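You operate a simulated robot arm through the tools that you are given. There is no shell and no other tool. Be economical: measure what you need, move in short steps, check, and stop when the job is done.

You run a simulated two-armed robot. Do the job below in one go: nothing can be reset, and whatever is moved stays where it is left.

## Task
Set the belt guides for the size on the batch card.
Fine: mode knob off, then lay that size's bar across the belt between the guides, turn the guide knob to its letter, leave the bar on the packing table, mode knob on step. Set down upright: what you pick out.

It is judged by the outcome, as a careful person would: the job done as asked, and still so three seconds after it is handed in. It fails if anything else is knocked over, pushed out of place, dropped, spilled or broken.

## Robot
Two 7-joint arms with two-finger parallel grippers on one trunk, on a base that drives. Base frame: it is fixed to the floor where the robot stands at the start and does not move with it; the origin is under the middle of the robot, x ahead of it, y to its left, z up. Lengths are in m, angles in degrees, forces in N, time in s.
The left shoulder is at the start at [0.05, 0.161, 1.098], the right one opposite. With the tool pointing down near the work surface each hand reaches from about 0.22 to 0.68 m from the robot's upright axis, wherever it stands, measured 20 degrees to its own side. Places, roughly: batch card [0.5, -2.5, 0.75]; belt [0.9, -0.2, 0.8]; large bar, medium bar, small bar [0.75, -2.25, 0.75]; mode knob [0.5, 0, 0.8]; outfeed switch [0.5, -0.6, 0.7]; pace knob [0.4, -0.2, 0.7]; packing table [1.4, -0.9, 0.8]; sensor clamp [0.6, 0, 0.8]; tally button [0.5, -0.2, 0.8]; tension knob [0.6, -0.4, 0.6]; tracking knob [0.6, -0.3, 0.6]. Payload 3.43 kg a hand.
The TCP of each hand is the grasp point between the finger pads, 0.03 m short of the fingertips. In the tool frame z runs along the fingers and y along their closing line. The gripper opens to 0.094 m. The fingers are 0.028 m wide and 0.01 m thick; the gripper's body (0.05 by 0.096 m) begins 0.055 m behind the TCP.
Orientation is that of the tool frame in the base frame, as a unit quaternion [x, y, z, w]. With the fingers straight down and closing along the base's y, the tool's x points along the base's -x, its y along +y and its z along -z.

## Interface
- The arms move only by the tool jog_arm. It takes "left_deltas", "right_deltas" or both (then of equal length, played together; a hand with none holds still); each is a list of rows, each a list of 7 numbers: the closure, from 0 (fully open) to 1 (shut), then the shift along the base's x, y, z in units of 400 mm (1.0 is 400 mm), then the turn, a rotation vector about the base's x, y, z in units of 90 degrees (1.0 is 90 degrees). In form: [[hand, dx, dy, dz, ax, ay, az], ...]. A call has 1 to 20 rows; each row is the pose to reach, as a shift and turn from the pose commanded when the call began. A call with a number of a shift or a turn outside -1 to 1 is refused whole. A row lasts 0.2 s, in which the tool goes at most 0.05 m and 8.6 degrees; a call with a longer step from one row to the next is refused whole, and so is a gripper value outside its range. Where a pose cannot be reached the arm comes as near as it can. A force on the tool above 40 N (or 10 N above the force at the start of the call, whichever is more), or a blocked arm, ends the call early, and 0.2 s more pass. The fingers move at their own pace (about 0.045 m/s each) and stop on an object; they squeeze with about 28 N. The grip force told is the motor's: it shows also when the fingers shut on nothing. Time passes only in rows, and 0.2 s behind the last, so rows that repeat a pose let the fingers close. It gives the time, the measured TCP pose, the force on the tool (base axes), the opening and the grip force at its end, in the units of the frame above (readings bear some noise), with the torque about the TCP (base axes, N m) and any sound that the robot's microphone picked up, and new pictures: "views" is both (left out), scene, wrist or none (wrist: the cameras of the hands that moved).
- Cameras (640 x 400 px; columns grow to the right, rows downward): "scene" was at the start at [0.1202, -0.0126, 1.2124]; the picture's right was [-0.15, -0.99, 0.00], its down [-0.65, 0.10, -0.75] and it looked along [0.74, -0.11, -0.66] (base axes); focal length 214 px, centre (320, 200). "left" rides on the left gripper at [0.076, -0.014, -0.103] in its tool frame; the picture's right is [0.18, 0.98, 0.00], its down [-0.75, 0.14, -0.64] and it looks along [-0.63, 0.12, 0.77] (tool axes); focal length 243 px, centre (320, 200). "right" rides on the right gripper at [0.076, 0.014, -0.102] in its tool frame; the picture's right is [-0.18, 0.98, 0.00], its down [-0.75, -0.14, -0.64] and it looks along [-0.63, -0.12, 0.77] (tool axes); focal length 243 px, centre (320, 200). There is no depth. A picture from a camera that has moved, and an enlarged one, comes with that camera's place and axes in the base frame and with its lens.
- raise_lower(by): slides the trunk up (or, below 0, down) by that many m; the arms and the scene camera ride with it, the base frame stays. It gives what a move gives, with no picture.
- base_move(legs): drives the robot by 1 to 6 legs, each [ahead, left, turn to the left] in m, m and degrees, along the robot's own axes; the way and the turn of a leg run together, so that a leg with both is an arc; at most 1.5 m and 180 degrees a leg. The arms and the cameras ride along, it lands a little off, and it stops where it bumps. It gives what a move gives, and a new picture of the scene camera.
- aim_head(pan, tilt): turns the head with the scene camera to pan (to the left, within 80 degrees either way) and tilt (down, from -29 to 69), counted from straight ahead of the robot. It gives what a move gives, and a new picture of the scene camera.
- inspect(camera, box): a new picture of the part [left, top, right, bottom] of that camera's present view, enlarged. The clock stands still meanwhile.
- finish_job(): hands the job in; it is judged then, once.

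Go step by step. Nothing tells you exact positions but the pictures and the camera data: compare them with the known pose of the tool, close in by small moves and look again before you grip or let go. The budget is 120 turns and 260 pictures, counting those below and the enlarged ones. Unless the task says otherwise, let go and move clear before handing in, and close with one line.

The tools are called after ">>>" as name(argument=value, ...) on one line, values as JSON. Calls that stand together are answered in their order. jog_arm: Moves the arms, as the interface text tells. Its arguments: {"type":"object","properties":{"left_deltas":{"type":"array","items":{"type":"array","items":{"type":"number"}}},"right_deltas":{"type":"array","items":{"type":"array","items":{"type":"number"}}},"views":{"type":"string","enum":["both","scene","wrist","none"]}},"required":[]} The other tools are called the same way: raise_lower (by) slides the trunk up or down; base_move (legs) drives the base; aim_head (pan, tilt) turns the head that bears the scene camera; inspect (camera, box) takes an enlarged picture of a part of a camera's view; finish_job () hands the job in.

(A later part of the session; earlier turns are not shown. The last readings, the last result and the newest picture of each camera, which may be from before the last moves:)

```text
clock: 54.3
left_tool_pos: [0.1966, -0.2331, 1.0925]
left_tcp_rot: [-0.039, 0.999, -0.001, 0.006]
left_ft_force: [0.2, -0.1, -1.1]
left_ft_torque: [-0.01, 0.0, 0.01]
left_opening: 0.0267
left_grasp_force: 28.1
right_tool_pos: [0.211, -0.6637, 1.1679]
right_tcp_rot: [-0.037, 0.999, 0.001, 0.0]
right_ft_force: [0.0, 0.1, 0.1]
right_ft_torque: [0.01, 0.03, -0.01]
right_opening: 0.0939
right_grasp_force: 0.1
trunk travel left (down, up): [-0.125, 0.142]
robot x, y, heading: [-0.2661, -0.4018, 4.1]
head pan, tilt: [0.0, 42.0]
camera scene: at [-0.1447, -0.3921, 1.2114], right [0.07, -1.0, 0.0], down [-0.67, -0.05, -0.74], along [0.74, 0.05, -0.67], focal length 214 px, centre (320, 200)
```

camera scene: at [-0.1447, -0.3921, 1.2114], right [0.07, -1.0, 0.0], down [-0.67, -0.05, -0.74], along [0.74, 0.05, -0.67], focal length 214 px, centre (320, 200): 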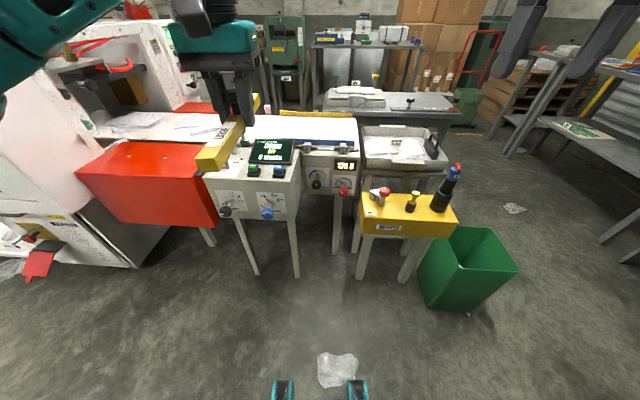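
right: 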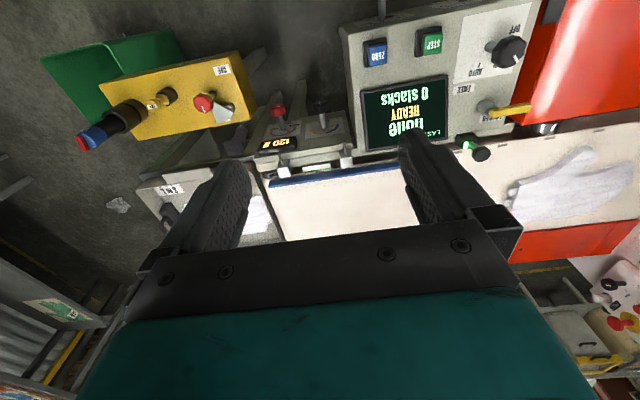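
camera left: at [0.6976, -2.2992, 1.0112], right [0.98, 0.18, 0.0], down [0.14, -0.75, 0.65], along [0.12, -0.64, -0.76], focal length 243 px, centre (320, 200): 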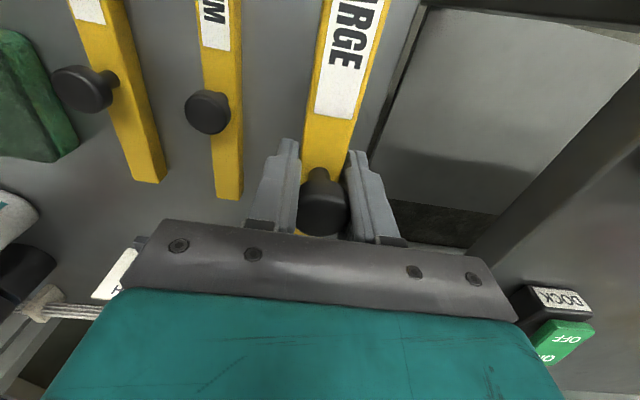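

Back at the belt with the bar held. I'll straighten, move ahead and look at the guides.

>>> base_move(legs=[[0, 0, -4.1], [0.32, 0.05, 0]])

>>> inspect(camera="scene", box=[180, 80, 500, 280])

```text
clock: 56.9
left_tool_pos: [0.5301, -0.2141, 1.0919]
left_tcp_rot: [-0.004, 1.0, 0.0, 0.005]
left_ft_force: [-0.3, 0.7, -1.4]
left_ft_torque: [0.03, -0.02, -0.02]
left_opening: 0.0269
left_grasp_force: 27.7
right_tool_pos: [0.5153, -0.6459, 1.167]
right_tcp_rot: [-0.002, 1.0, 0.0, 0.0]
right_ft_force: [0.3, 0.2, 1.0]
right_ft_torque: [-0.01, -0.01, 0.0]
right_opening: 0.0941
right_grasp_force: 0.0
trunk travel left (down, up): [-0.125, 0.142]
robot x, y, heading: [0.0556, -0.3505, 0.5]
head pan, tilt: [0.0, 42.0]
camera scene: at [0.1782, -0.3509, 1.2113], right [0.0, -1.0, 0.0], down [-0.67, 0.0, -0.74], along [0.74, 0.0, -0.67], focal length 214 px, centre (320, 200)
```

scene: 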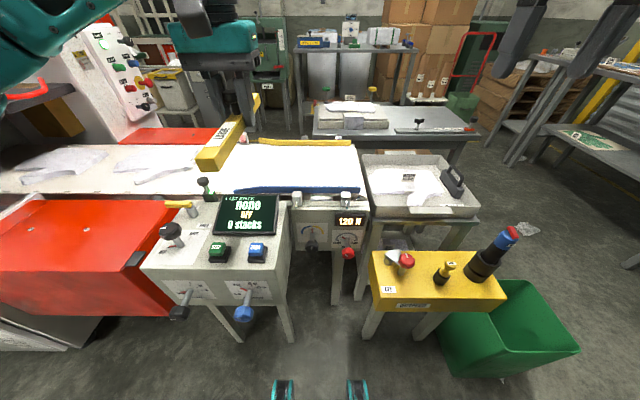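

```text
2.00 times, centred on (340, 180) of scene
camera zoom: at [0.1782, -0.3509, 1.2113], right [0.0, -1.0, 0.0], down [-0.67, 0.0, -0.74], along [0.74, 0.0, -0.67], focal length 429 px, centre (280, 240)
```

zoom: 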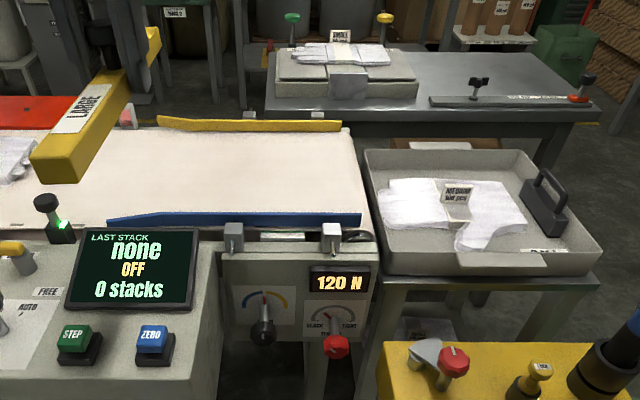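

The bar must go at roughly x 0.81, y −0.29, which is just beyond reach straight on. I'll turn the robot right 50° so the left shoulder leads, and close up.

>>> base_move(legs=[[0, 0, -50], [0.053, 0.047, 0]])

>>> aim_head(pan=50, tilt=42)

```text
clock: 60.2
left_tool_pos: [0.5326, -0.6407, 1.0923]
left_tcp_rot: [0.423, 0.906, -0.003, 0.004]
left_ft_force: [0.8, -0.3, -2.2]
left_ft_torque: [-0.01, 0.01, 0.02]
left_opening: 0.0268
left_grasp_force: 28.1
right_tool_pos: [0.1896, -0.9031, 1.1682]
right_tcp_rot: [0.424, 0.906, 0.0, 0.0]
right_ft_force: [-1.0, 0.1, -0.6]
right_ft_torque: [0.0, 0.0, 0.01]
right_opening: 0.0941
right_grasp_force: 0.0
trunk travel left (down, up): [-0.125, 0.142]
robot x, y, heading: [0.1254, -0.3635, -50.2]
head pan, tilt: [0.0, 42.0]
camera scene: at [0.2033, -0.4579, 1.2113], right [-0.77, -0.64, 0.0], down [-0.43, 0.51, -0.74], along [0.48, -0.57, -0.67], focal length 214 px, centre (320, 200)
```

scene: 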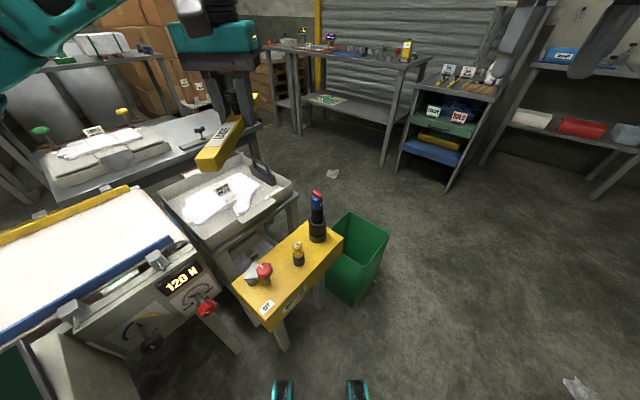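

```text
clock: 61.4
left_tool_pos: [0.5334, -0.6409, 1.0927]
left_tcp_rot: [0.424, 0.906, -0.003, 0.006]
left_ft_force: [-0.8, 0.4, -0.7]
left_ft_torque: [-0.02, -0.01, -0.01]
left_opening: 0.0268
left_grasp_force: 27.7
right_tool_pos: [0.1899, -0.9028, 1.1669]
right_tcp_rot: [0.424, 0.906, -0.001, 0.001]
right_ft_force: [0.6, -0.2, 0.4]
right_ft_torque: [0.0, 0.0, -0.03]
right_opening: 0.0938
right_grasp_force: 0.1
trunk travel left (down, up): [-0.125, 0.142]
robot x, y, heading: [0.1206, -0.361, -50.3]
head pan, tilt: [50.0, 42.0]
camera scene: at [0.2327, -0.3939, 1.2114], right [0.0, -1.0, 0.0], down [-0.67, 0.0, -0.74], along [0.74, 0.0, -0.67], focal length 214 px, centre (320, 200)
```

scene: 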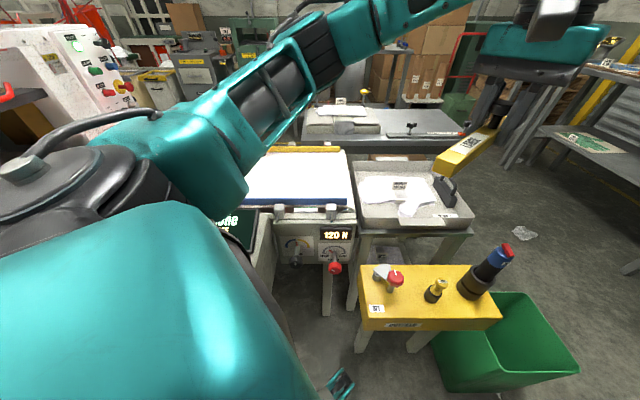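

I'll swing the hand over the belt, turning the bar to lie along x.

>>> jog_arm(left_deltas=[[1, 0.0667, 0.0852, 0, 0, 0, 0.056], [1, 0.1334, 0.1704, 0, 0, 0, 0.112], [1, 0.2, 0.2556, 0, 0, 0, 0.168], [1, 0.2668, 0.3408, 0, 0, 0, 0.224], [1, 0.3335, 0.426, 0, 0, 0, 0.28], [1, 0.4, 0.5112, 0, 0, 0, 0.336], [1, 0.4669, 0.5964, 0, 0, 0, 0.392], [1, 0.5336, 0.6816, 0, 0, 0, 0.448], [1, 0.6, 0.7668, 0, 0, 0, 0.504], [1, 0.667, 0.852, 0, 0, 0, 0.559], [1, 0.667, 0.852, -0.1, 0, 0, 0.559], [1, 0.667, 0.852, -0.2, 0, 0, 0.559]])

>>> inspect(camera="scene", box=[220, 100, 380, 200])

```text
clock: 64.0
left_tool_pos: [0.7988, -0.299, 1.0125]
left_tcp_rot: [-0.002, 1.0, -0.001, 0.007]
left_ft_force: [-0.3, 0.3, -1.7]
left_ft_torque: [0.01, -0.01, 0.01]
left_opening: 0.0267
left_grasp_force: 28.4
right_tool_pos: [0.1888, -0.9028, 1.1665]
right_tcp_rot: [0.424, 0.906, 0.0, 0.001]
right_ft_force: [0.6, 0.3, -1.2]
right_ft_torque: [-0.01, 0.01, -0.01]
right_opening: 0.0941
right_grasp_force: 0.0
trunk travel left (down, up): [-0.125, 0.142]
robot x, y, heading: [0.1264, -0.3633, -50.2]
head pan, tilt: [50.0, 42.0]
camera scene: at [0.233, -0.3936, 1.2114], right [0.0, -1.0, 0.0], down [-0.67, 0.0, -0.74], along [0.74, 0.0, -0.67], focal length 214 px, centre (320, 200)
camera left: at [0.7223, -0.314, 1.1122], right [-0.19, 0.98, 0.0], down [0.75, 0.15, 0.65], along [0.64, 0.12, -0.76], focal length 243 px, centre (320, 200)
```

scene: 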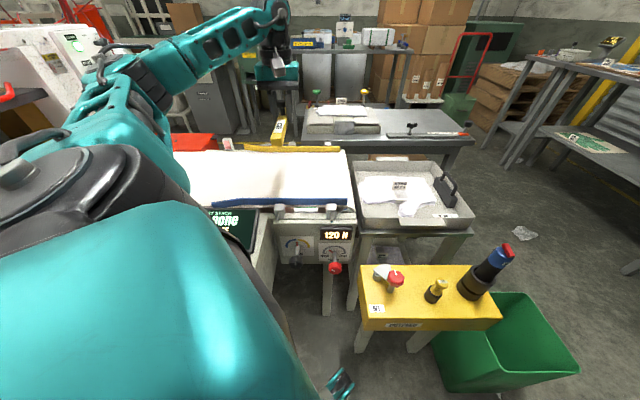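
left: 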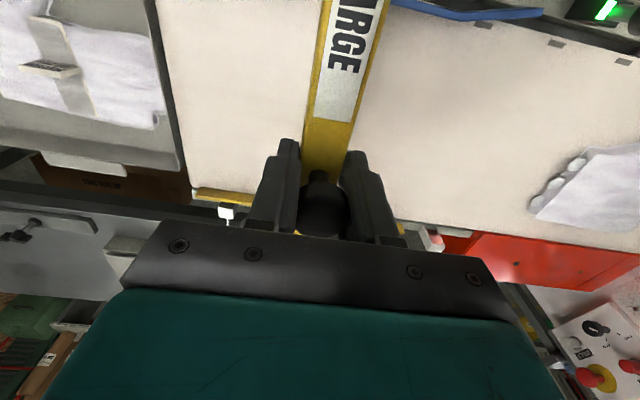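

```text
4.00 times, centred on (300, 150) of scene
camera zoom: at [0.233, -0.3936, 1.2114], right [0.0, -1.0, 0.0], down [-0.67, 0.0, -0.74], along [0.74, 0.0, -0.67], focal length 858 px, centre (400, 400)
```

zoom: 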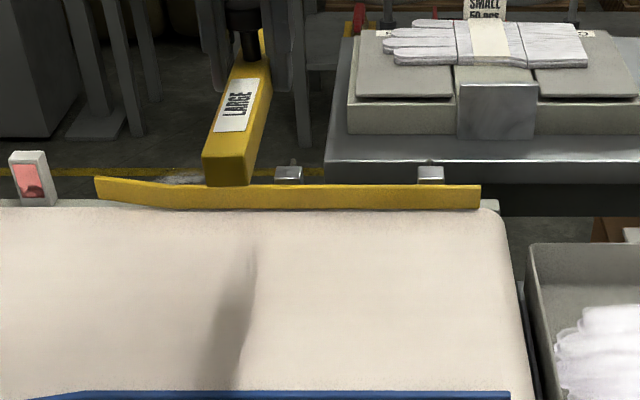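

Triangulation puts the belt surface at z ≈ 0.75 and the guides at x ≈ 0.715 and 1.045, so the bar's centre should be near x 0.88. I'll reach out and down part-way.

>>> jog_arm(left_deltas=[[1, 0.1, 0, 0, 0, 0, 0], [1, 0.2, 0, -0.04, 0, 0, 0], [1, 0.2, 0, -0.14, 0, 0, 0], [1, 0.2, 0, -0.24, 0, 0, 0], [1, 0.2, 0, -0.3, 0, 0, 0]])

>>> inspect(camera="scene", box=[220, 125, 380, 225])

```text
clock: 65.2
left_tool_pos: [0.879, -0.3005, 0.8943]
left_tcp_rot: [-0.002, 1.0, -0.001, 0.006]
left_ft_force: [0.7, 0.0, -1.7]
left_ft_torque: [0.02, 0.0, -0.01]
left_opening: 0.0268
left_grasp_force: 27.9
right_tool_pos: [0.1892, -0.902, 1.1675]
right_tcp_rot: [0.424, 0.906, 0.0, 0.0]
right_ft_force: [-0.3, 0.1, 0.4]
right_ft_torque: [0.0, -0.01, -0.04]
right_opening: 0.0941
right_grasp_force: 0.1
trunk travel left (down, up): [-0.125, 0.142]
robot x, y, heading: [0.1249, -0.3618, -50.1]
head pan, tilt: [50.0, 42.0]
camera scene: at [0.233, -0.3937, 1.2114], right [0.0, -1.0, 0.0], down [-0.67, 0.0, -0.74], along [0.74, 0.0, -0.67], focal length 214 px, centre (320, 200)
camera left: at [0.8024, -0.3153, 0.9942], right [-0.19, 0.98, 0.0], down [0.75, 0.15, 0.65], along [0.64, 0.12, -0.76], focal length 243 px, centre (320, 200)
```

scene: 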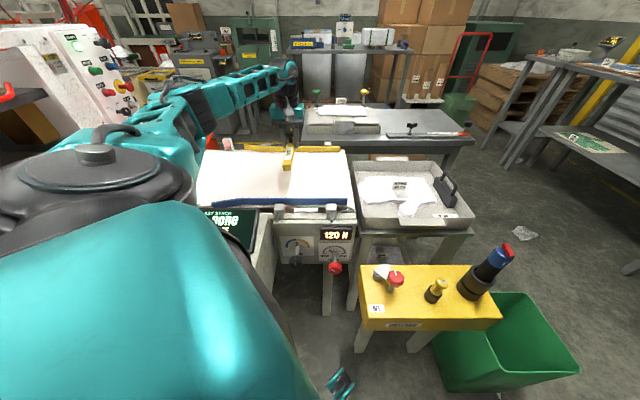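
left: 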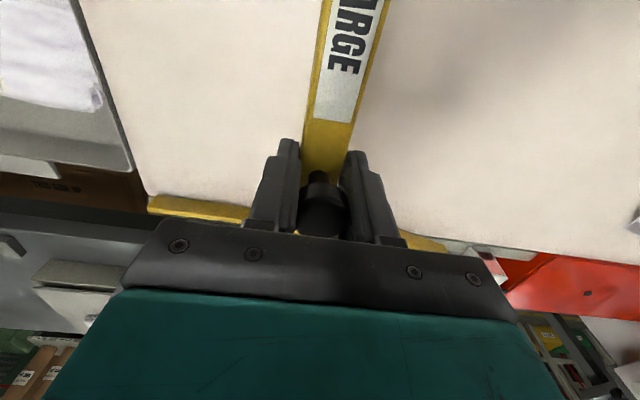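

```text
4.00 times, centred on (300, 175) of scene
camera zoom: at [0.233, -0.3937, 1.2114], right [0.0, -1.0, 0.0], down [-0.67, 0.0, -0.74], along [0.74, 0.0, -0.67], focal length 858 px, centre (400, 300)
```

zoom: 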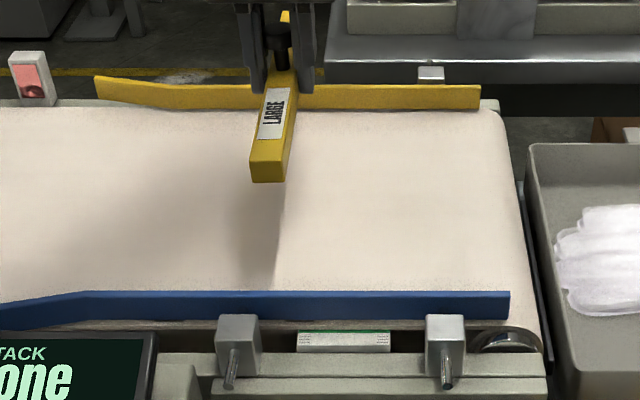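

Guides' inner faces are at x ≈ 0.723 and 1.043, so centre is x ≈ 0.883. I'll lower the bar near the belt.

>>> jog_arm(left_deltas=[[1, 0.01, 0, -0.07, 0, 0, 0], [1, 0.01, 0, -0.14, 0, 0, 0], [1, 0.01, 0, -0.19, 0, 0, 0], [1, 0.01, 0, -0.205, 0, 0, 0]], views="none")

>>> inspect(camera="scene", box=[236, 130, 364, 210])

```text
clock: 66.2
left_tool_pos: [0.8845, -0.299, 0.8106]
left_tcp_rot: [-0.001, 1.0, -0.002, 0.007]
left_ft_force: [0.1, -0.7, -1.6]
left_ft_torque: [0.0, 0.01, -0.01]
left_opening: 0.0267
left_grasp_force: 27.4
right_tool_pos: [0.1893, -0.9022, 1.1681]
right_tcp_rot: [0.425, 0.905, 0.0, 0.0]
right_ft_force: [0.1, 0.3, -0.8]
right_ft_torque: [0.02, -0.03, 0.0]
right_opening: 0.094
right_grasp_force: 0.1
trunk travel left (down, up): [-0.125, 0.142]
robot x, y, heading: [0.1249, -0.3592, -50.3]
head pan, tilt: [50.0, 42.0]
```

```text
5.00 times, centred on (300, 170) of scene
camera zoom: at [0.2328, -0.3937, 1.2114], right [0.0, -1.0, 0.0], down [-0.67, 0.0, -0.74], along [0.74, 0.0, -0.67], focal length 1072 px, centre (420, 350)
```

zoom: 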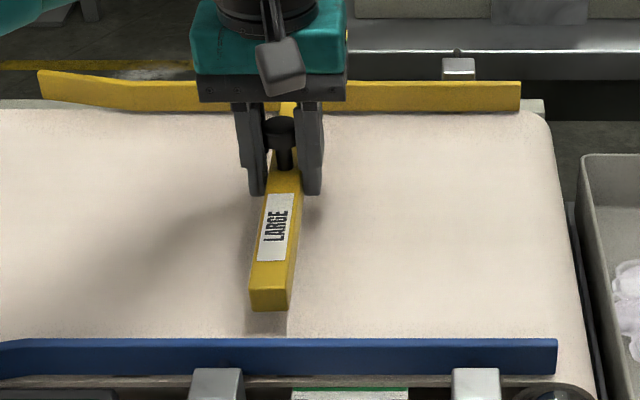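

Well centred between the guides, hovering about a centimetre or so. I'll lower in fine steps.

>>> jog_arm(left_deltas=[[1, 0, 0, -0.008, 0, 0, 0], [1, 0, 0, -0.016, 0, 0, 0], [1, 0, 0, -0.022, 0, 0, 0], [1, 0, 0, -0.022, 0, 0, 0]], views="none")

>>> inspect(camera="scene", box=[268, 160, 332, 200])

```text
clock: 67.2
left_tool_pos: [0.8841, -0.2998, 0.801]
left_tcp_rot: [-0.002, 1.0, 0.0, 0.006]
left_ft_force: [-0.4, 0.2, -2.0]
left_ft_torque: [0.0, -0.01, 0.01]
left_opening: 0.027
left_grasp_force: 28.5
right_tool_pos: [0.1897, -0.9036, 1.1678]
right_tcp_rot: [0.424, 0.906, -0.001, 0.001]
right_ft_force: [0.1, -0.2, 0.0]
right_ft_torque: [0.01, 0.02, 0.01]
right_opening: 0.0942
right_grasp_force: 0.1
trunk travel left (down, up): [-0.125, 0.142]
robot x, y, heading: [0.1255, -0.3655, -50.4]
head pan, tilt: [50.0, 42.0]
```

```text
10.00 times, centred on (300, 180) of scene
camera zoom: at [0.2328, -0.3937, 1.2114], right [0.0, -1.0, 0.0], down [-0.67, 0.0, -0.74], along [0.74, 0.0, -0.67], focal length 2145 px, centre (520, 400)
```

zoom: 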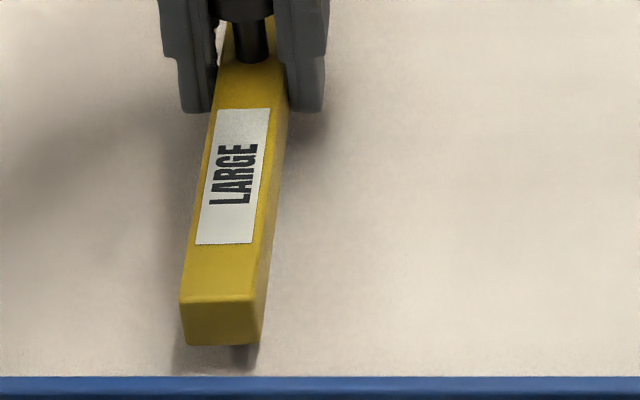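

Still slightly above the belt; continuing down.

>>> jog_arm(left_deltas=[[1, 0, 0, -0.01, 0, 0, 0], [1, 0, 0, -0.02, 0, 0, 0], [1, 0, 0, -0.025, 0, 0, 0]], views="none")

>>> inspect(camera="scene", box=[268, 160, 332, 200])

```text
clock: 68.0
left_tool_pos: [0.8839, -0.2988, 0.7906]
left_tcp_rot: [-0.002, 1.0, 0.0, 0.006]
left_ft_force: [-0.4, -0.3, -2.4]
left_ft_torque: [0.01, -0.02, 0.04]
left_opening: 0.0268
left_grasp_force: 27.5
right_tool_pos: [0.1896, -0.9029, 1.167]
right_tcp_rot: [0.424, 0.906, -0.001, 0.0]
right_ft_force: [0.8, 0.1, -0.1]
right_ft_torque: [-0.03, 0.01, 0.0]
right_opening: 0.0942
right_grasp_force: 0.0
trunk travel left (down, up): [-0.125, 0.142]
robot x, y, heading: [0.1285, -0.3631, -50.1]
head pan, tilt: [50.0, 42.0]
```

```text
10.00 times, centred on (300, 180) of scene
camera zoom: at [0.2328, -0.3937, 1.2114], right [0.0, -1.0, 0.0], down [-0.67, 0.0, -0.74], along [0.74, 0.0, -0.67], focal length 2145 px, centre (520, 400)
```

zoom: 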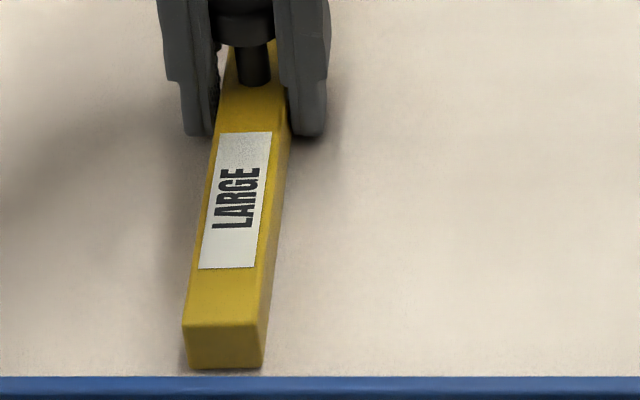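

>>> jog_arm(left_deltas=[[1, 0, 0, -0.005, 0, 0, 0], [1, 0, 0, -0.01, 0, 0, 0]], views="none")

>>> inspect(camera="scene", box=[268, 160, 332, 200])

```text
clock: 68.6
left_tool_pos: [0.8848, -0.2987, 0.7901]
left_tcp_rot: [-0.002, 1.0, -0.001, 0.008]
left_ft_force: [2.0, -0.1, 12.4]
left_ft_torque: [0.22, 0.7, 0.0]
left_opening: 0.0267
left_grasp_force: 28.4
right_tool_pos: [0.1885, -0.9038, 1.1668]
right_tcp_rot: [0.424, 0.906, 0.001, 0.001]
right_ft_force: [-0.1, -0.4, -0.5]
right_ft_torque: [0.03, -0.03, 0.0]
right_opening: 0.0943
right_grasp_force: 0.0
trunk travel left (down, up): [-0.125, 0.142]
robot x, y, heading: [0.1287, -0.3599, -50.2]
head pan, tilt: [50.0, 42.0]
```

```text
10.00 times, centred on (300, 180) of scene
camera zoom: at [0.2316, -0.3938, 1.2118], right [0.0, -1.0, 0.0], down [-0.67, 0.0, -0.74], along [0.74, 0.0, -0.67], focal length 2145 px, centre (520, 400)
```

zoom: 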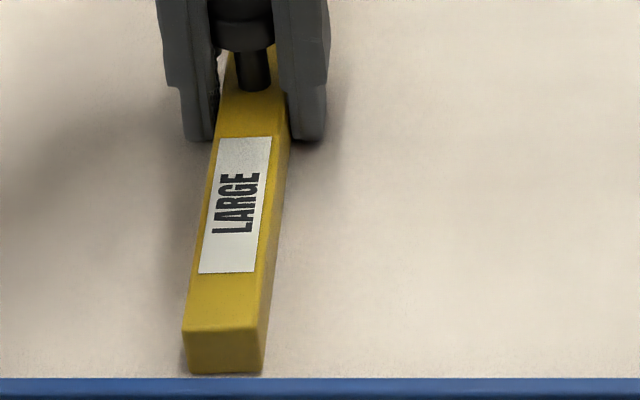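

Firm contact with the belt. I'll ease off, open, and lift clear.

>>> jog_arm(left_deltas=[[1, 0, 0, 0.006, 0, 0, 0], [0.4, 0, 0, 0.006, 0, 0, 0], [0.4, 0, 0, 0.006, 0, 0, 0], [0.2, 0, 0, 0.006, 0, 0, 0], [0.2, 0, 0, 0.006, 0, 0, 0], [0.2, 0, 0, 0.08, 0, 0, 0], [0.2, 0, 0, 0.2, 0, 0, 0], [0.2, 0, 0, 0.32, 0, 0, 0], [0.2, 0, 0, 0.44, 0, 0, 0], [0.2, 0, 0, 0.56, 0, 0, 0]])

>>> inspect(camera="scene", box=[220, 120, 380, 220])

```text
clock: 70.8
left_tool_pos: [0.8824, -0.2999, 1.0138]
left_tcp_rot: [-0.002, 1.0, 0.0, 0.006]
left_ft_force: [-0.2, -0.3, 0.3]
left_ft_torque: [-0.04, -0.02, 0.02]
left_opening: 0.0755
left_grasp_force: 0.0
right_tool_pos: [0.1883, -0.904, 1.1665]
right_tcp_rot: [0.424, 0.906, 0.001, 0.0]
right_ft_force: [-0.8, -0.1, -1.1]
right_ft_torque: [-0.02, 0.01, 0.02]
right_opening: 0.0941
right_grasp_force: 0.1
trunk travel left (down, up): [-0.125, 0.142]
robot x, y, heading: [0.1265, -0.3603, -50.1]
head pan, tilt: [50.0, 42.0]
camera scene: at [0.2323, -0.3939, 1.2114], right [0.0, -1.0, 0.0], down [-0.67, 0.0, -0.74], along [0.74, 0.0, -0.67], focal length 214 px, centre (320, 200)
camera left: at [0.8054, -0.3149, 1.1136], right [-0.19, 0.98, 0.0], down [0.75, 0.15, 0.65], along [0.64, 0.12, -0.76], focal length 243 px, centre (320, 200)
```

scene: 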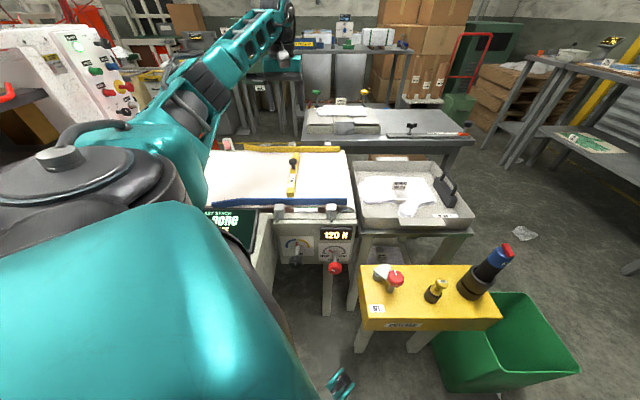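
left: 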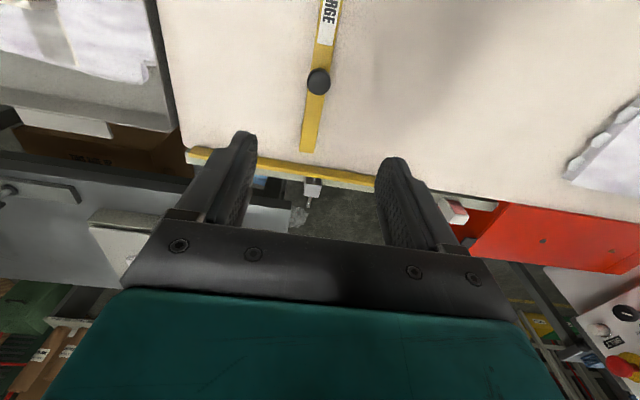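

```text
4.00 times, centred on (300, 170) of scene
camera zoom: at [0.2323, -0.3939, 1.2114], right [0.0, -1.0, 0.0], down [-0.67, 0.0, -0.74], along [0.74, 0.0, -0.67], focal length 858 px, centre (400, 320)
```

zoom: 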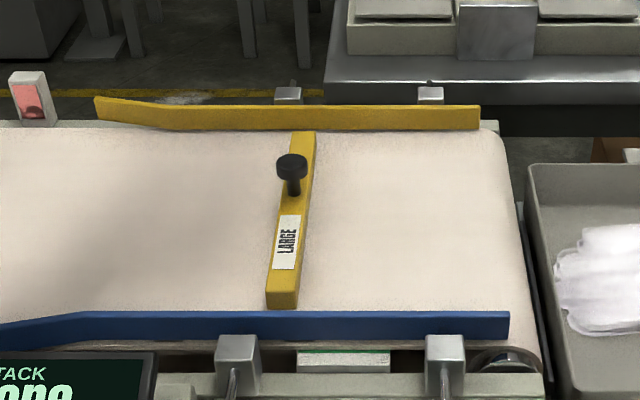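

The bar lies across the belt between the guides. Next I retract the arm, then reposition in front of the panel for the guide knob.

>>> jog_arm(left_deltas=[[0.2, -0.08, -0.077, 0, 0, 0, -0.05], [0.2, -0.16, -0.154, 0, 0, 0, -0.1], [0.2, -0.24, -0.231, 0, 0, 0, -0.15], [0.2, -0.32, -0.308, 0.02, 0, 0, -0.2], [0.2, -0.4, -0.385, 0.04, 0, 0, -0.25], [0.2, -0.48, -0.462, 0.06, 0, 0, -0.3], [0.2, -0.56, -0.539, 0.08, 0, 0, -0.35], [0.2, -0.64, -0.616, 0.1, 0, 0, -0.4], [0.2, -0.72, -0.693, 0.13, 0, 0, -0.45], [0.2, -0.8, -0.77, 0.16, 0, 0, -0.5], [0.2, -0.88, -0.85, 0.2, 0, 0, -0.559]], views="none")

>>> base_move(legs=[[-0.25, -0.1, 0], [0, 0, 50], [0, 0.4, 0]])

>>> aim_head(pan=0, tilt=40)

```text
clock: 73.2
left_tool_pos: [0.5289, -0.6411, 1.0938]
left_tcp_rot: [0.423, 0.906, -0.003, 0.005]
left_ft_force: [0.1, -0.1, 0.3]
left_ft_torque: [-0.02, 0.0, 0.0]
left_opening: 0.075
left_grasp_force: 0.1
right_tool_pos: [0.1884, -0.9038, 1.1681]
right_tcp_rot: [0.425, 0.905, 0.0, 0.001]
right_ft_force: [-0.4, -0.4, -0.3]
right_ft_torque: [-0.02, -0.04, -0.03]
right_opening: 0.0938
right_grasp_force: 0.0
trunk travel left (down, up): [-0.125, 0.142]
robot x, y, heading: [0.1279, -0.3638, -50.3]
head pan, tilt: [50.0, 42.0]
```

```text
clock: 79.4
left_tool_pos: [0.3658, 0.2926, 1.0945]
left_tcp_rot: [0.002, 1.0, -0.001, 0.006]
left_ft_force: [0.2, -0.1, 1.0]
left_ft_torque: [-0.01, -0.01, -0.01]
left_opening: 0.0751
left_grasp_force: 0.0
right_tool_pos: [0.3475, -0.1371, 1.1682]
right_tcp_rot: [0.004, 1.0, 0.0, 0.001]
right_ft_force: [-1.0, 0.3, 0.2]
right_ft_torque: [0.0, 0.01, 0.0]
right_opening: 0.094
right_grasp_force: 0.1
trunk travel left (down, up): [-0.125, 0.142]
robot x, y, heading: [-0.1093, 0.1612, -0.3]
head pan, tilt: [50.0, 42.0]
camera scene: at [-0.0154, 0.2267, 1.2114], right [0.76, -0.65, 0.0], down [-0.43, -0.51, -0.74], along [0.48, 0.57, -0.67], focal length 214 px, centre (320, 200)
```

scene: 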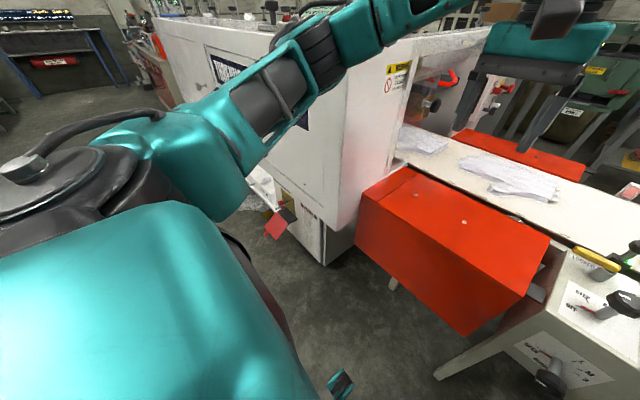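

```text
clock: 80.6
left_tool_pos: [0.3659, 0.2914, 1.0937]
left_tcp_rot: [0.002, 1.0, -0.001, 0.007]
left_ft_force: [0.1, 0.0, 0.0]
left_ft_torque: [-0.02, -0.02, 0.03]
left_opening: 0.0752
left_grasp_force: 0.0
right_tool_pos: [0.3478, -0.1377, 1.1679]
right_tcp_rot: [0.004, 1.0, 0.001, 0.001]
right_ft_force: [-0.2, -0.7, 0.2]
right_ft_torque: [0.0, -0.05, -0.01]
right_opening: 0.094
right_grasp_force: 0.1
trunk travel left (down, up): [-0.125, 0.142]
robot x, y, heading: [-0.108, 0.1651, -0.3]
head pan, tilt: [0.0, 40.0]
camera scene: at [0.0155, 0.1622, 1.2143], right [0.0, -1.0, 0.0], down [-0.64, 0.0, -0.77], along [0.77, 0.0, -0.64], focal length 214 px, centre (320, 200)
```

scene: 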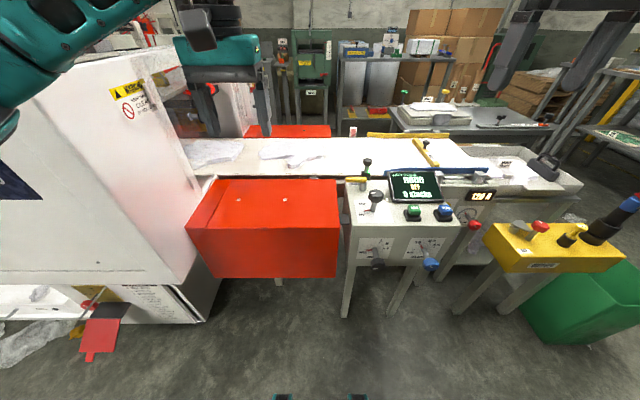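

Robot is at (−0.11, 0.165), so the right arm is lined up with the guide knob. Let me zoom on it.

>>> inspect(camera="scene", box=[340, 220, 452, 290])

>>> inspect(camera="right", box=[200, 0, 440, 150])

```text
5.71 times, centred on (396, 255) of scene
camera zoom: at [0.0155, 0.1622, 1.2143], right [0.0, -1.0, 0.0], down [-0.64, 0.0, -0.77], along [0.77, 0.0, -0.64], focal length 1226 px, centre (-114, -114)
```

zoom: 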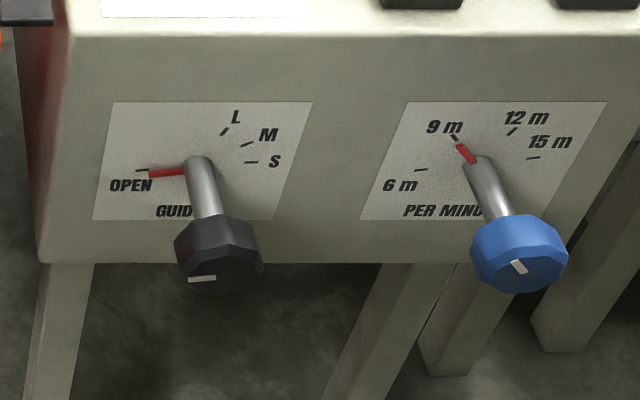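

```text
2.67 times, centred on (320, 75) of right
camera zoom: at [0.2717, -0.123, 1.2704], right [0.19, 0.98, 0.0], down [0.75, -0.15, 0.64], along [0.63, -0.12, -0.77], focal length 647 px, centre (320, 533)
```

zoom: 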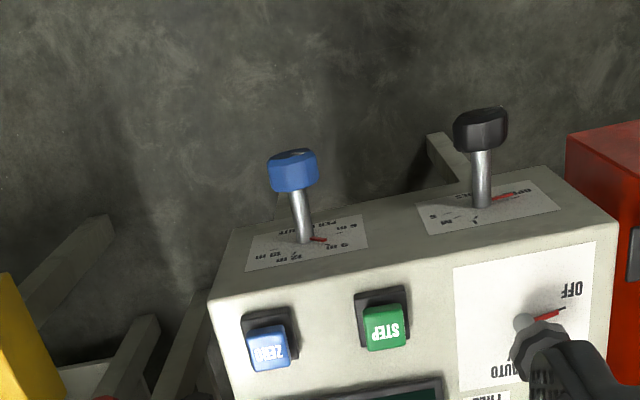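

The guide pointer is at OPEN; L is about 120° clockwise. The knob is at about [0.38, −0.01, 0.665] with its axis along x. I'll back off, lower the trunk and point the right hand forward.

>>> base_move(legs=[[-0.14, 0, 0.3]])

>>> raise_lower(by=-0.1)

>>> jog_arm(right_deltas=[[0, 0.015, 0.026, -0.06, 0, -0.084, 0], [0, 0.03, 0.052, -0.12, 0, -0.168, 0], [0, 0.045, 0.078, -0.18, 0, -0.252, 0], [0, 0.06, 0.104, -0.24, 0, -0.336, 0], [0, 0.075, 0.13, -0.3, 0, -0.42, 0], [0, 0.09, 0.156, -0.36, 0, -0.504, 0], [0, 0.105, 0.182, -0.42, 0, -0.588, 0], [0, 0.12, 0.208, -0.48, 0, -0.672, 0], [0, 0.135, 0.234, -0.54, 0, -0.756, 0], [0, 0.15, 0.26, -0.6, 0, -0.84, 0], [0, 0.16, 0.286, -0.66, 0, -0.924, 0], [0, 0.17, 0.31, -0.72, 0, -1.0, 0]])

```text
clock: 81.9
left_tool_pos: [0.2255, 0.2954, 1.0946]
left_tcp_rot: [-0.001, 1.0, 0.0, 0.006]
left_ft_force: [0.5, 0.2, 0.1]
left_ft_torque: [0.0, -0.01, -0.02]
left_opening: 0.0752
left_grasp_force: 0.1
right_tool_pos: [0.2082, -0.1339, 1.1679]
right_tcp_rot: [0.0, 1.0, 0.0, 0.001]
right_ft_force: [-0.1, 0.0, 0.9]
right_ft_torque: [0.01, -0.04, 0.03]
right_opening: 0.0938
right_grasp_force: 0.0
trunk travel left (down, up): [-0.125, 0.142]
robot x, y, heading: [-0.2448, 0.1617, -0.0]
head pan, tilt: [0.0, 40.0]
camera scene: at [-0.1247, 0.1632, 1.2144], right [0.0, -1.0, 0.0], down [-0.64, 0.0, -0.77], along [0.77, 0.0, -0.64], focal length 214 px, centre (320, 200)
```

scene: 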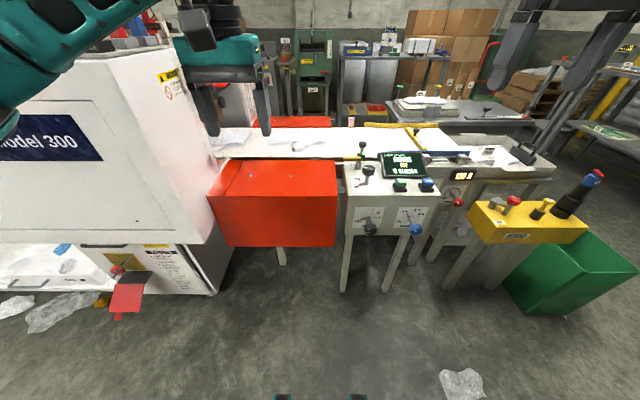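

```text
clock: 83.3
left_tool_pos: [0.2248, 0.2956, 0.9954]
left_tcp_rot: [-0.001, 1.0, 0.0, 0.006]
left_ft_force: [0.3, -0.2, -0.6]
left_ft_torque: [0.01, 0.01, -0.03]
left_opening: 0.0751
left_grasp_force: 0.0
right_tool_pos: [0.209, -0.1339, 1.0679]
right_tcp_rot: [0.0, 1.0, 0.0, 0.001]
right_ft_force: [-0.6, -0.1, 0.0]
right_ft_torque: [0.01, 0.0, 0.01]
right_opening: 0.094
right_grasp_force: 0.2
trunk travel left (down, up): [-0.025, 0.242]
robot x, y, heading: [-0.2492, 0.1621, -0.1]
head pan, tilt: [0.0, 40.0]
```

```text
clock: 85.9
left_tool_pos: [0.2256, 0.2957, 0.9935]
left_tcp_rot: [0.0, 1.0, -0.001, 0.006]
left_ft_force: [-0.3, 0.9, -0.3]
left_ft_torque: [0.04, -0.02, 0.03]
left_opening: 0.0751
left_grasp_force: 0.2
right_tool_pos: [0.2616, -0.0356, 0.8683]
right_tcp_rot: [-0.008, 0.846, 0.009, 0.533]
right_ft_force: [0.9, 0.7, -0.1]
right_ft_torque: [-0.01, 0.02, 0.01]
right_opening: 0.094
right_grasp_force: 0.2
right hand out of reach, approached as far as the arm can: row 9, 10, 11, 12
trunk travel left (down, up): [-0.025, 0.242]
robot x, y, heading: [-0.2495, 0.1641, 0.2]
head pan, tilt: [0.0, 40.0]
camera scene: at [-0.1242, 0.1632, 1.1143], right [0.0, -1.0, 0.0], down [-0.64, 0.0, -0.77], along [0.77, 0.0, -0.64], focal length 214 px, centre (320, 200)
camera right: at [0.136, -0.0247, 0.8448], right [0.06, 0.98, 0.17], down [-0.25, -0.15, 0.96], along [0.97, -0.1, 0.24], focal length 243 px, centre (320, 200)
```

scene: 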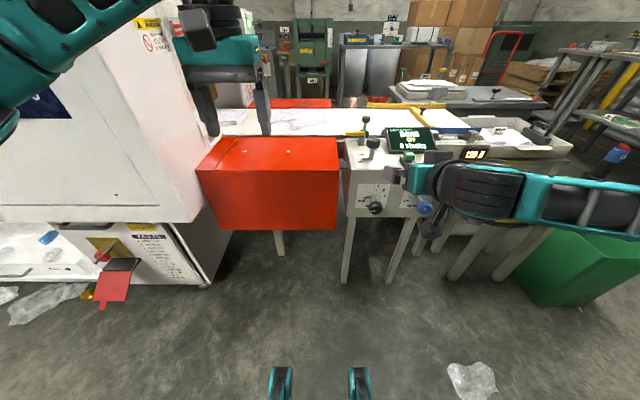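
right: 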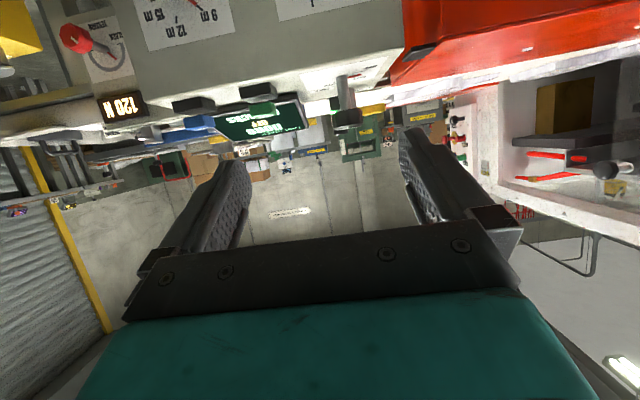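

The wrist ran out of travel this close in. I'll back the base off more so the forearm lies flatter, then continue the pitch.

>>> base_move(legs=[[-0.28, 0, 0]])

>>> jog_arm(right_deltas=[[0, 0.1, 0.0, -0.02, 0, -0.03, 0], [0, 0.2, 0.0, -0.05, 0, -0.06, 0], [0, 0.3, 0.02, -0.1, 0, -0.12, 0], [0, 0.4, 0.04, -0.16, 0, -0.18, 0], [0, 0.5, 0.06, -0.22, 0, -0.24, 0], [0, 0.55, 0.06, -0.28, 0, -0.285, 0]])

```text
clock: 87.8
left_tool_pos: [-0.0528, 0.2951, 0.9941]
left_tcp_rot: [-0.002, 1.0, -0.001, 0.006]
left_ft_force: [-0.6, 0.3, -0.1]
left_ft_torque: [-0.03, -0.04, -0.01]
left_opening: 0.0752
left_grasp_force: 0.1
right_tool_pos: [-0.0151, -0.0355, 0.8685]
right_tcp_rot: [-0.008, 0.847, 0.009, 0.532]
right_ft_force: [-0.6, -0.4, -0.6]
right_ft_torque: [-0.03, -0.01, 0.01]
right_opening: 0.094
right_grasp_force: 0.0
trunk travel left (down, up): [-0.025, 0.242]
robot x, y, heading: [-0.521, 0.1615, 0.2]
head pan, tilt: [0.0, 40.0]
camera scene: at [-0.4019, 0.1631, 1.1144], right [0.0, -1.0, 0.0], down [-0.64, 0.0, -0.77], along [0.77, 0.0, -0.64], focal length 214 px, centre (320, 200)
```

scene: 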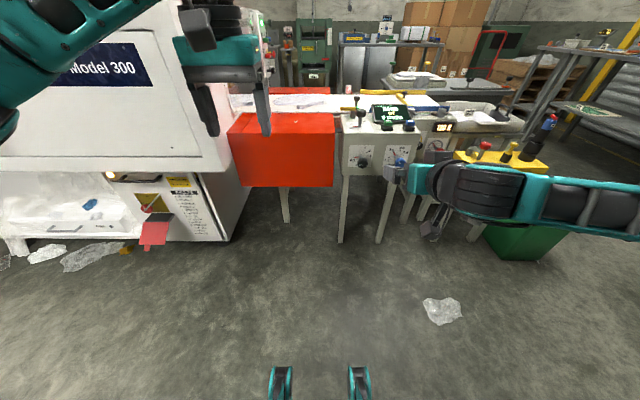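

```text
clock: 89.4
left_tool_pos: [-0.053, 0.2954, 0.9931]
left_tcp_rot: [-0.002, 1.0, -0.001, 0.006]
left_ft_force: [0.4, -0.8, -0.1]
left_ft_torque: [0.02, -0.02, -0.02]
left_opening: 0.0753
left_grasp_force: 0.0
right_tool_pos: [0.2243, 0.1296, 0.7446]
right_tcp_rot: [-0.032, 0.789, 0.014, 0.613]
right_ft_force: [-0.2, -0.1, 0.1]
right_ft_torque: [0.01, 0.02, 0.02]
right_opening: 0.0938
right_grasp_force: 0.1
right hand out of reach, approached as far as the arm can: row 1, 2, 3, 4, 5, 6
trunk travel left (down, up): [-0.025, 0.242]
robot x, y, heading: [-0.5235, 0.1599, 0.0]
head pan, tilt: [0.0, 40.0]
stopped in row 6 (right hand): the arm was blocked; the commanded pose is now the measured one
camera scene: at [-0.4016, 0.1625, 1.1144], right [0.0, -1.0, 0.0], down [-0.64, 0.0, -0.77], along [0.77, 0.0, -0.64], focal length 214 px, centre (320, 200)
camera right: at [0.1055, 0.1344, 0.6967], right [-0.02, 0.99, 0.16], down [-0.43, -0.16, 0.89], along [0.9, -0.05, 0.43], focal length 243 px, centre (320, 200)
```

scene: 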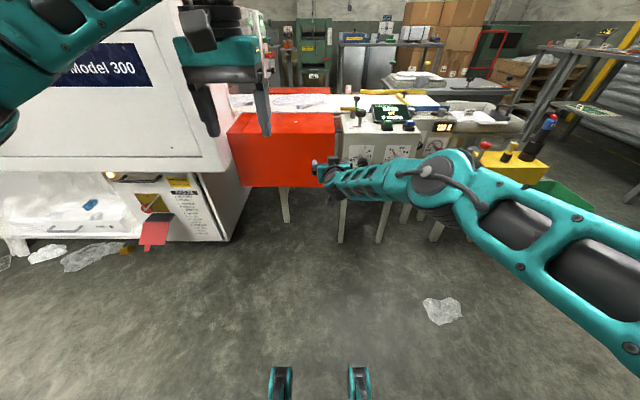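
right: 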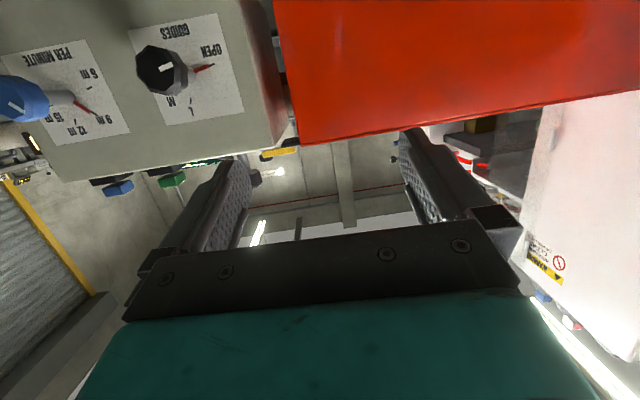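

A fully horizontal hand isn't reachable, but a hand tilted ~60° from vertical with closing line along y can still grip the knob and swing about x. I'll set that attitude clear of the panel.

>>> jog_arm(right_deltas=[[0, 0, -0.07, 0.0, 0.001, 0.035, -0.009], [0, 0, -0.14, 0.0, 0.002, 0.07, -0.018], [0, 0, -0.21, 0.0, 0.003, 0.105, -0.026], [0, 0, -0.28, 0.0, 0.004, 0.14, -0.035], [0, 0, -0.35, 0.0, 0.005, 0.175, -0.044], [0, 0, -0.35, 0.0, 0.005, 0.175, -0.044]])

```text
clock: 90.8
left_tool_pos: [-0.0517, 0.2977, 0.9929]
left_tcp_rot: [-0.003, 1.0, 0.0, 0.005]
left_ft_force: [0.5, -0.9, -0.7]
left_ft_torque: [-0.01, 0.0, 0.02]
left_opening: 0.0753
left_grasp_force: 0.0
right_tool_pos: [0.223, -0.0121, 0.7494]
right_tcp_rot: [0.001, 0.865, -0.001, 0.502]
right_ft_force: [-0.4, 0.0, -0.2]
right_ft_torque: [-0.02, 0.03, -0.03]
right_opening: 0.0937
right_grasp_force: 0.0
trunk travel left (down, up): [-0.025, 0.242]
robot x, y, heading: [-0.524, 0.164, 0.3]
head pan, tilt: [0.0, 40.0]
camera scene: at [-0.4018, 0.1634, 1.1143], right [0.0, -1.0, 0.0], down [-0.64, 0.0, -0.77], along [0.77, 0.0, -0.64], focal length 214 px, centre (320, 200)
camera right: at [0.0976, 0.0018, 0.7343], right [0.09, 0.98, 0.16], down [-0.19, -0.14, 0.97], along [0.98, -0.12, 0.17], focal length 243 px, centre (320, 200)
```

scene: 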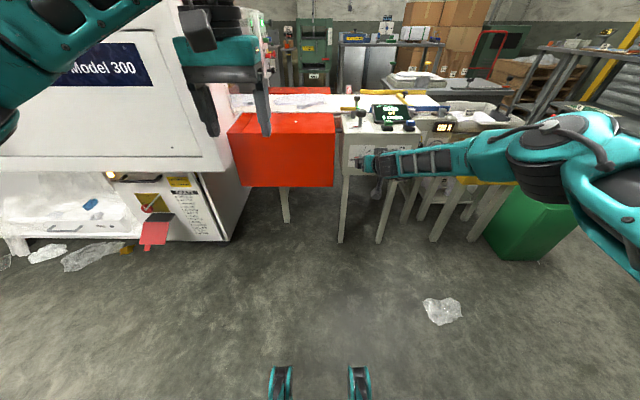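
right: 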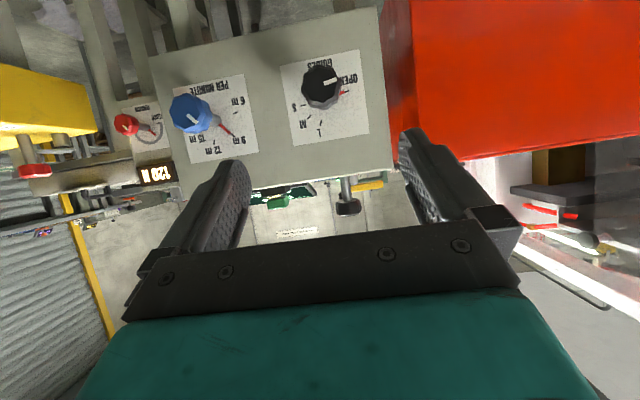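

Knob confirmed at [0.38, −0.011, 0.662]. I'll drive ahead a bit and then slide the open fingers around it.

>>> base_move(legs=[[0.12, 0, 0]])

```text
clock: 92.1
left_tool_pos: [0.0687, 0.2961, 0.9942]
left_tcp_rot: [-0.002, 1.0, 0.0, 0.005]
left_ft_force: [-0.2, -0.6, -0.4]
left_ft_torque: [-0.02, -0.01, -0.05]
left_opening: 0.075
left_grasp_force: 0.1
right_tool_pos: [0.3455, -0.0135, 0.7494]
right_tcp_rot: [0.002, 0.864, -0.002, 0.503]
right_ft_force: [1.6, 0.2, -0.1]
right_ft_torque: [0.05, 0.01, -0.02]
right_opening: 0.0942
right_grasp_force: 0.1
trunk travel left (down, up): [-0.025, 0.242]
robot x, y, heading: [-0.4004, 0.1625, 0.2]
head pan, tilt: [0.0, 40.0]
camera scene: at [-0.2802, 0.1635, 1.1143], right [0.0, -1.0, 0.0], down [-0.64, 0.0, -0.77], along [0.77, 0.0, -0.64], focal length 214 px, centre (320, 200)
```

scene: 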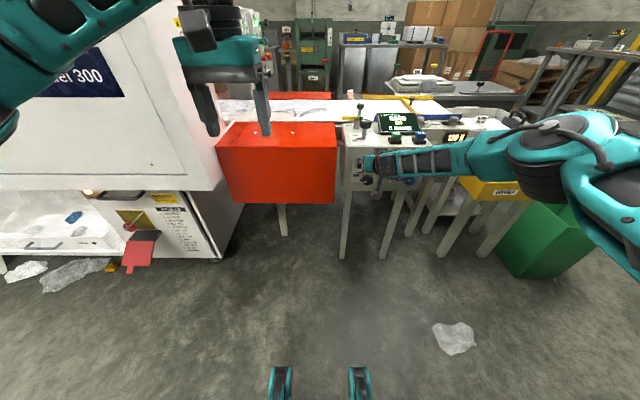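

>>> jog_arm(right_deltas=[[0, 0.0, 0.007, -0.1, 0, 0, 0], [0, 0.0, 0.007, -0.2, 0, 0, 0], [0, 0.04, 0.007, -0.215, 0, 0, 0], [0, 0.075, 0.007, -0.215, 0, 0, 0]])

>>> inspect(camera="right", box=[200, 80, 440, 230])

>>> inspect(camera="scene", box=[310, 120, 438, 200])

```text
clock: 93.1
left_tool_pos: [0.0691, 0.297, 0.9939]
left_tcp_rot: [-0.002, 1.0, -0.002, 0.006]
left_ft_force: [0.4, 0.1, 0.6]
left_ft_torque: [0.03, -0.03, -0.01]
left_opening: 0.0752
left_grasp_force: 0.1
right_tool_pos: [0.3601, -0.0148, 0.6646]
right_tcp_rot: [0.002, 0.864, -0.002, 0.503]
right_ft_force: [0.1, -0.3, -0.3]
right_ft_torque: [0.02, 0.01, 0.01]
right_opening: 0.0939
right_grasp_force: 0.0
right hand out of reach, approached as far as the arm can: row 3, 4
trunk travel left (down, up): [-0.025, 0.242]
robot x, y, heading: [-0.4024, 0.1614, 0.0]
head pan, tilt: [0.0, 40.0]
camera scene: at [-0.2804, 0.1635, 1.1143], right [0.0, -1.0, 0.0], down [-0.64, 0.0, -0.77], along [0.77, 0.0, -0.64], focal length 214 px, centre (320, 200)
camera right: at [0.2337, 0.0005, 0.6499], right [0.1, 0.98, 0.16], down [-0.19, -0.14, 0.97], along [0.98, -0.12, 0.17], focal length 243 px, centre (320, 200)
```

scene: 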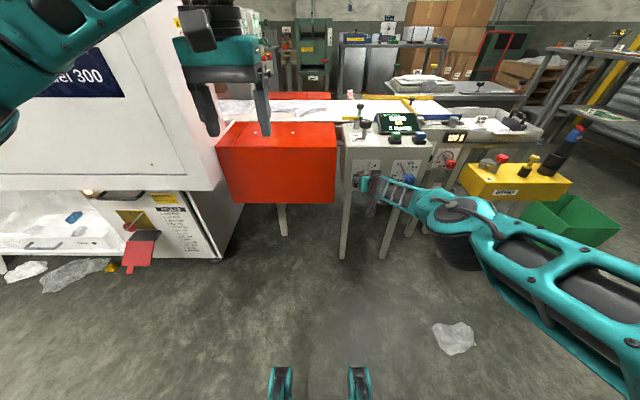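
right: 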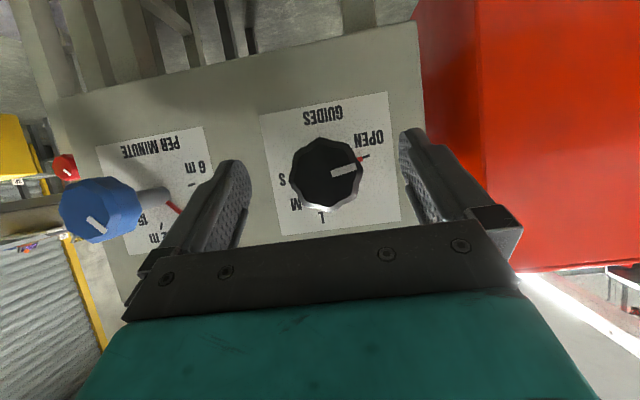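

```text
2.67 times, centred on (320, 155) of right
camera zoom: at [0.2337, 0.0005, 0.6499], right [0.1, 0.98, 0.16], down [-0.19, -0.14, 0.97], along [0.98, -0.12, 0.17], focal length 647 px, centre (320, 320)
```

zoom: 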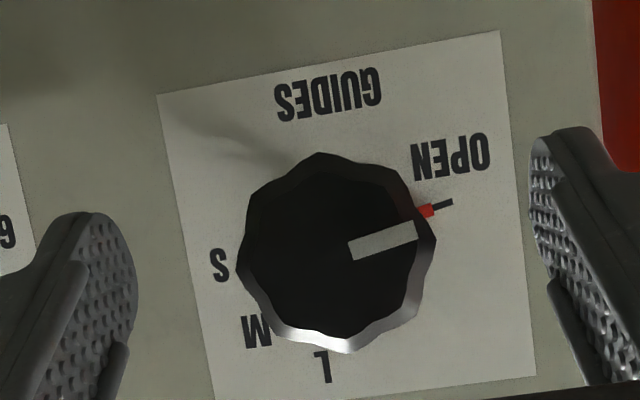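

```text
5.00 times, centred on (374, 160) of scene
camera zoom: at [-0.2804, 0.1635, 1.1143], right [0.0, -1.0, 0.0], down [-0.64, 0.0, -0.77], along [0.77, 0.0, -0.64], focal length 1072 px, centre (50, 400)
```

zoom: 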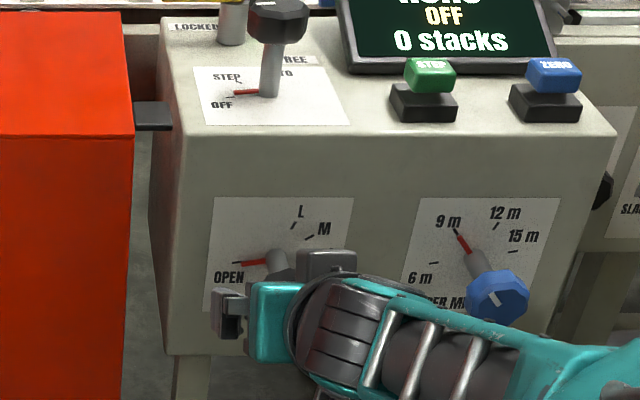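

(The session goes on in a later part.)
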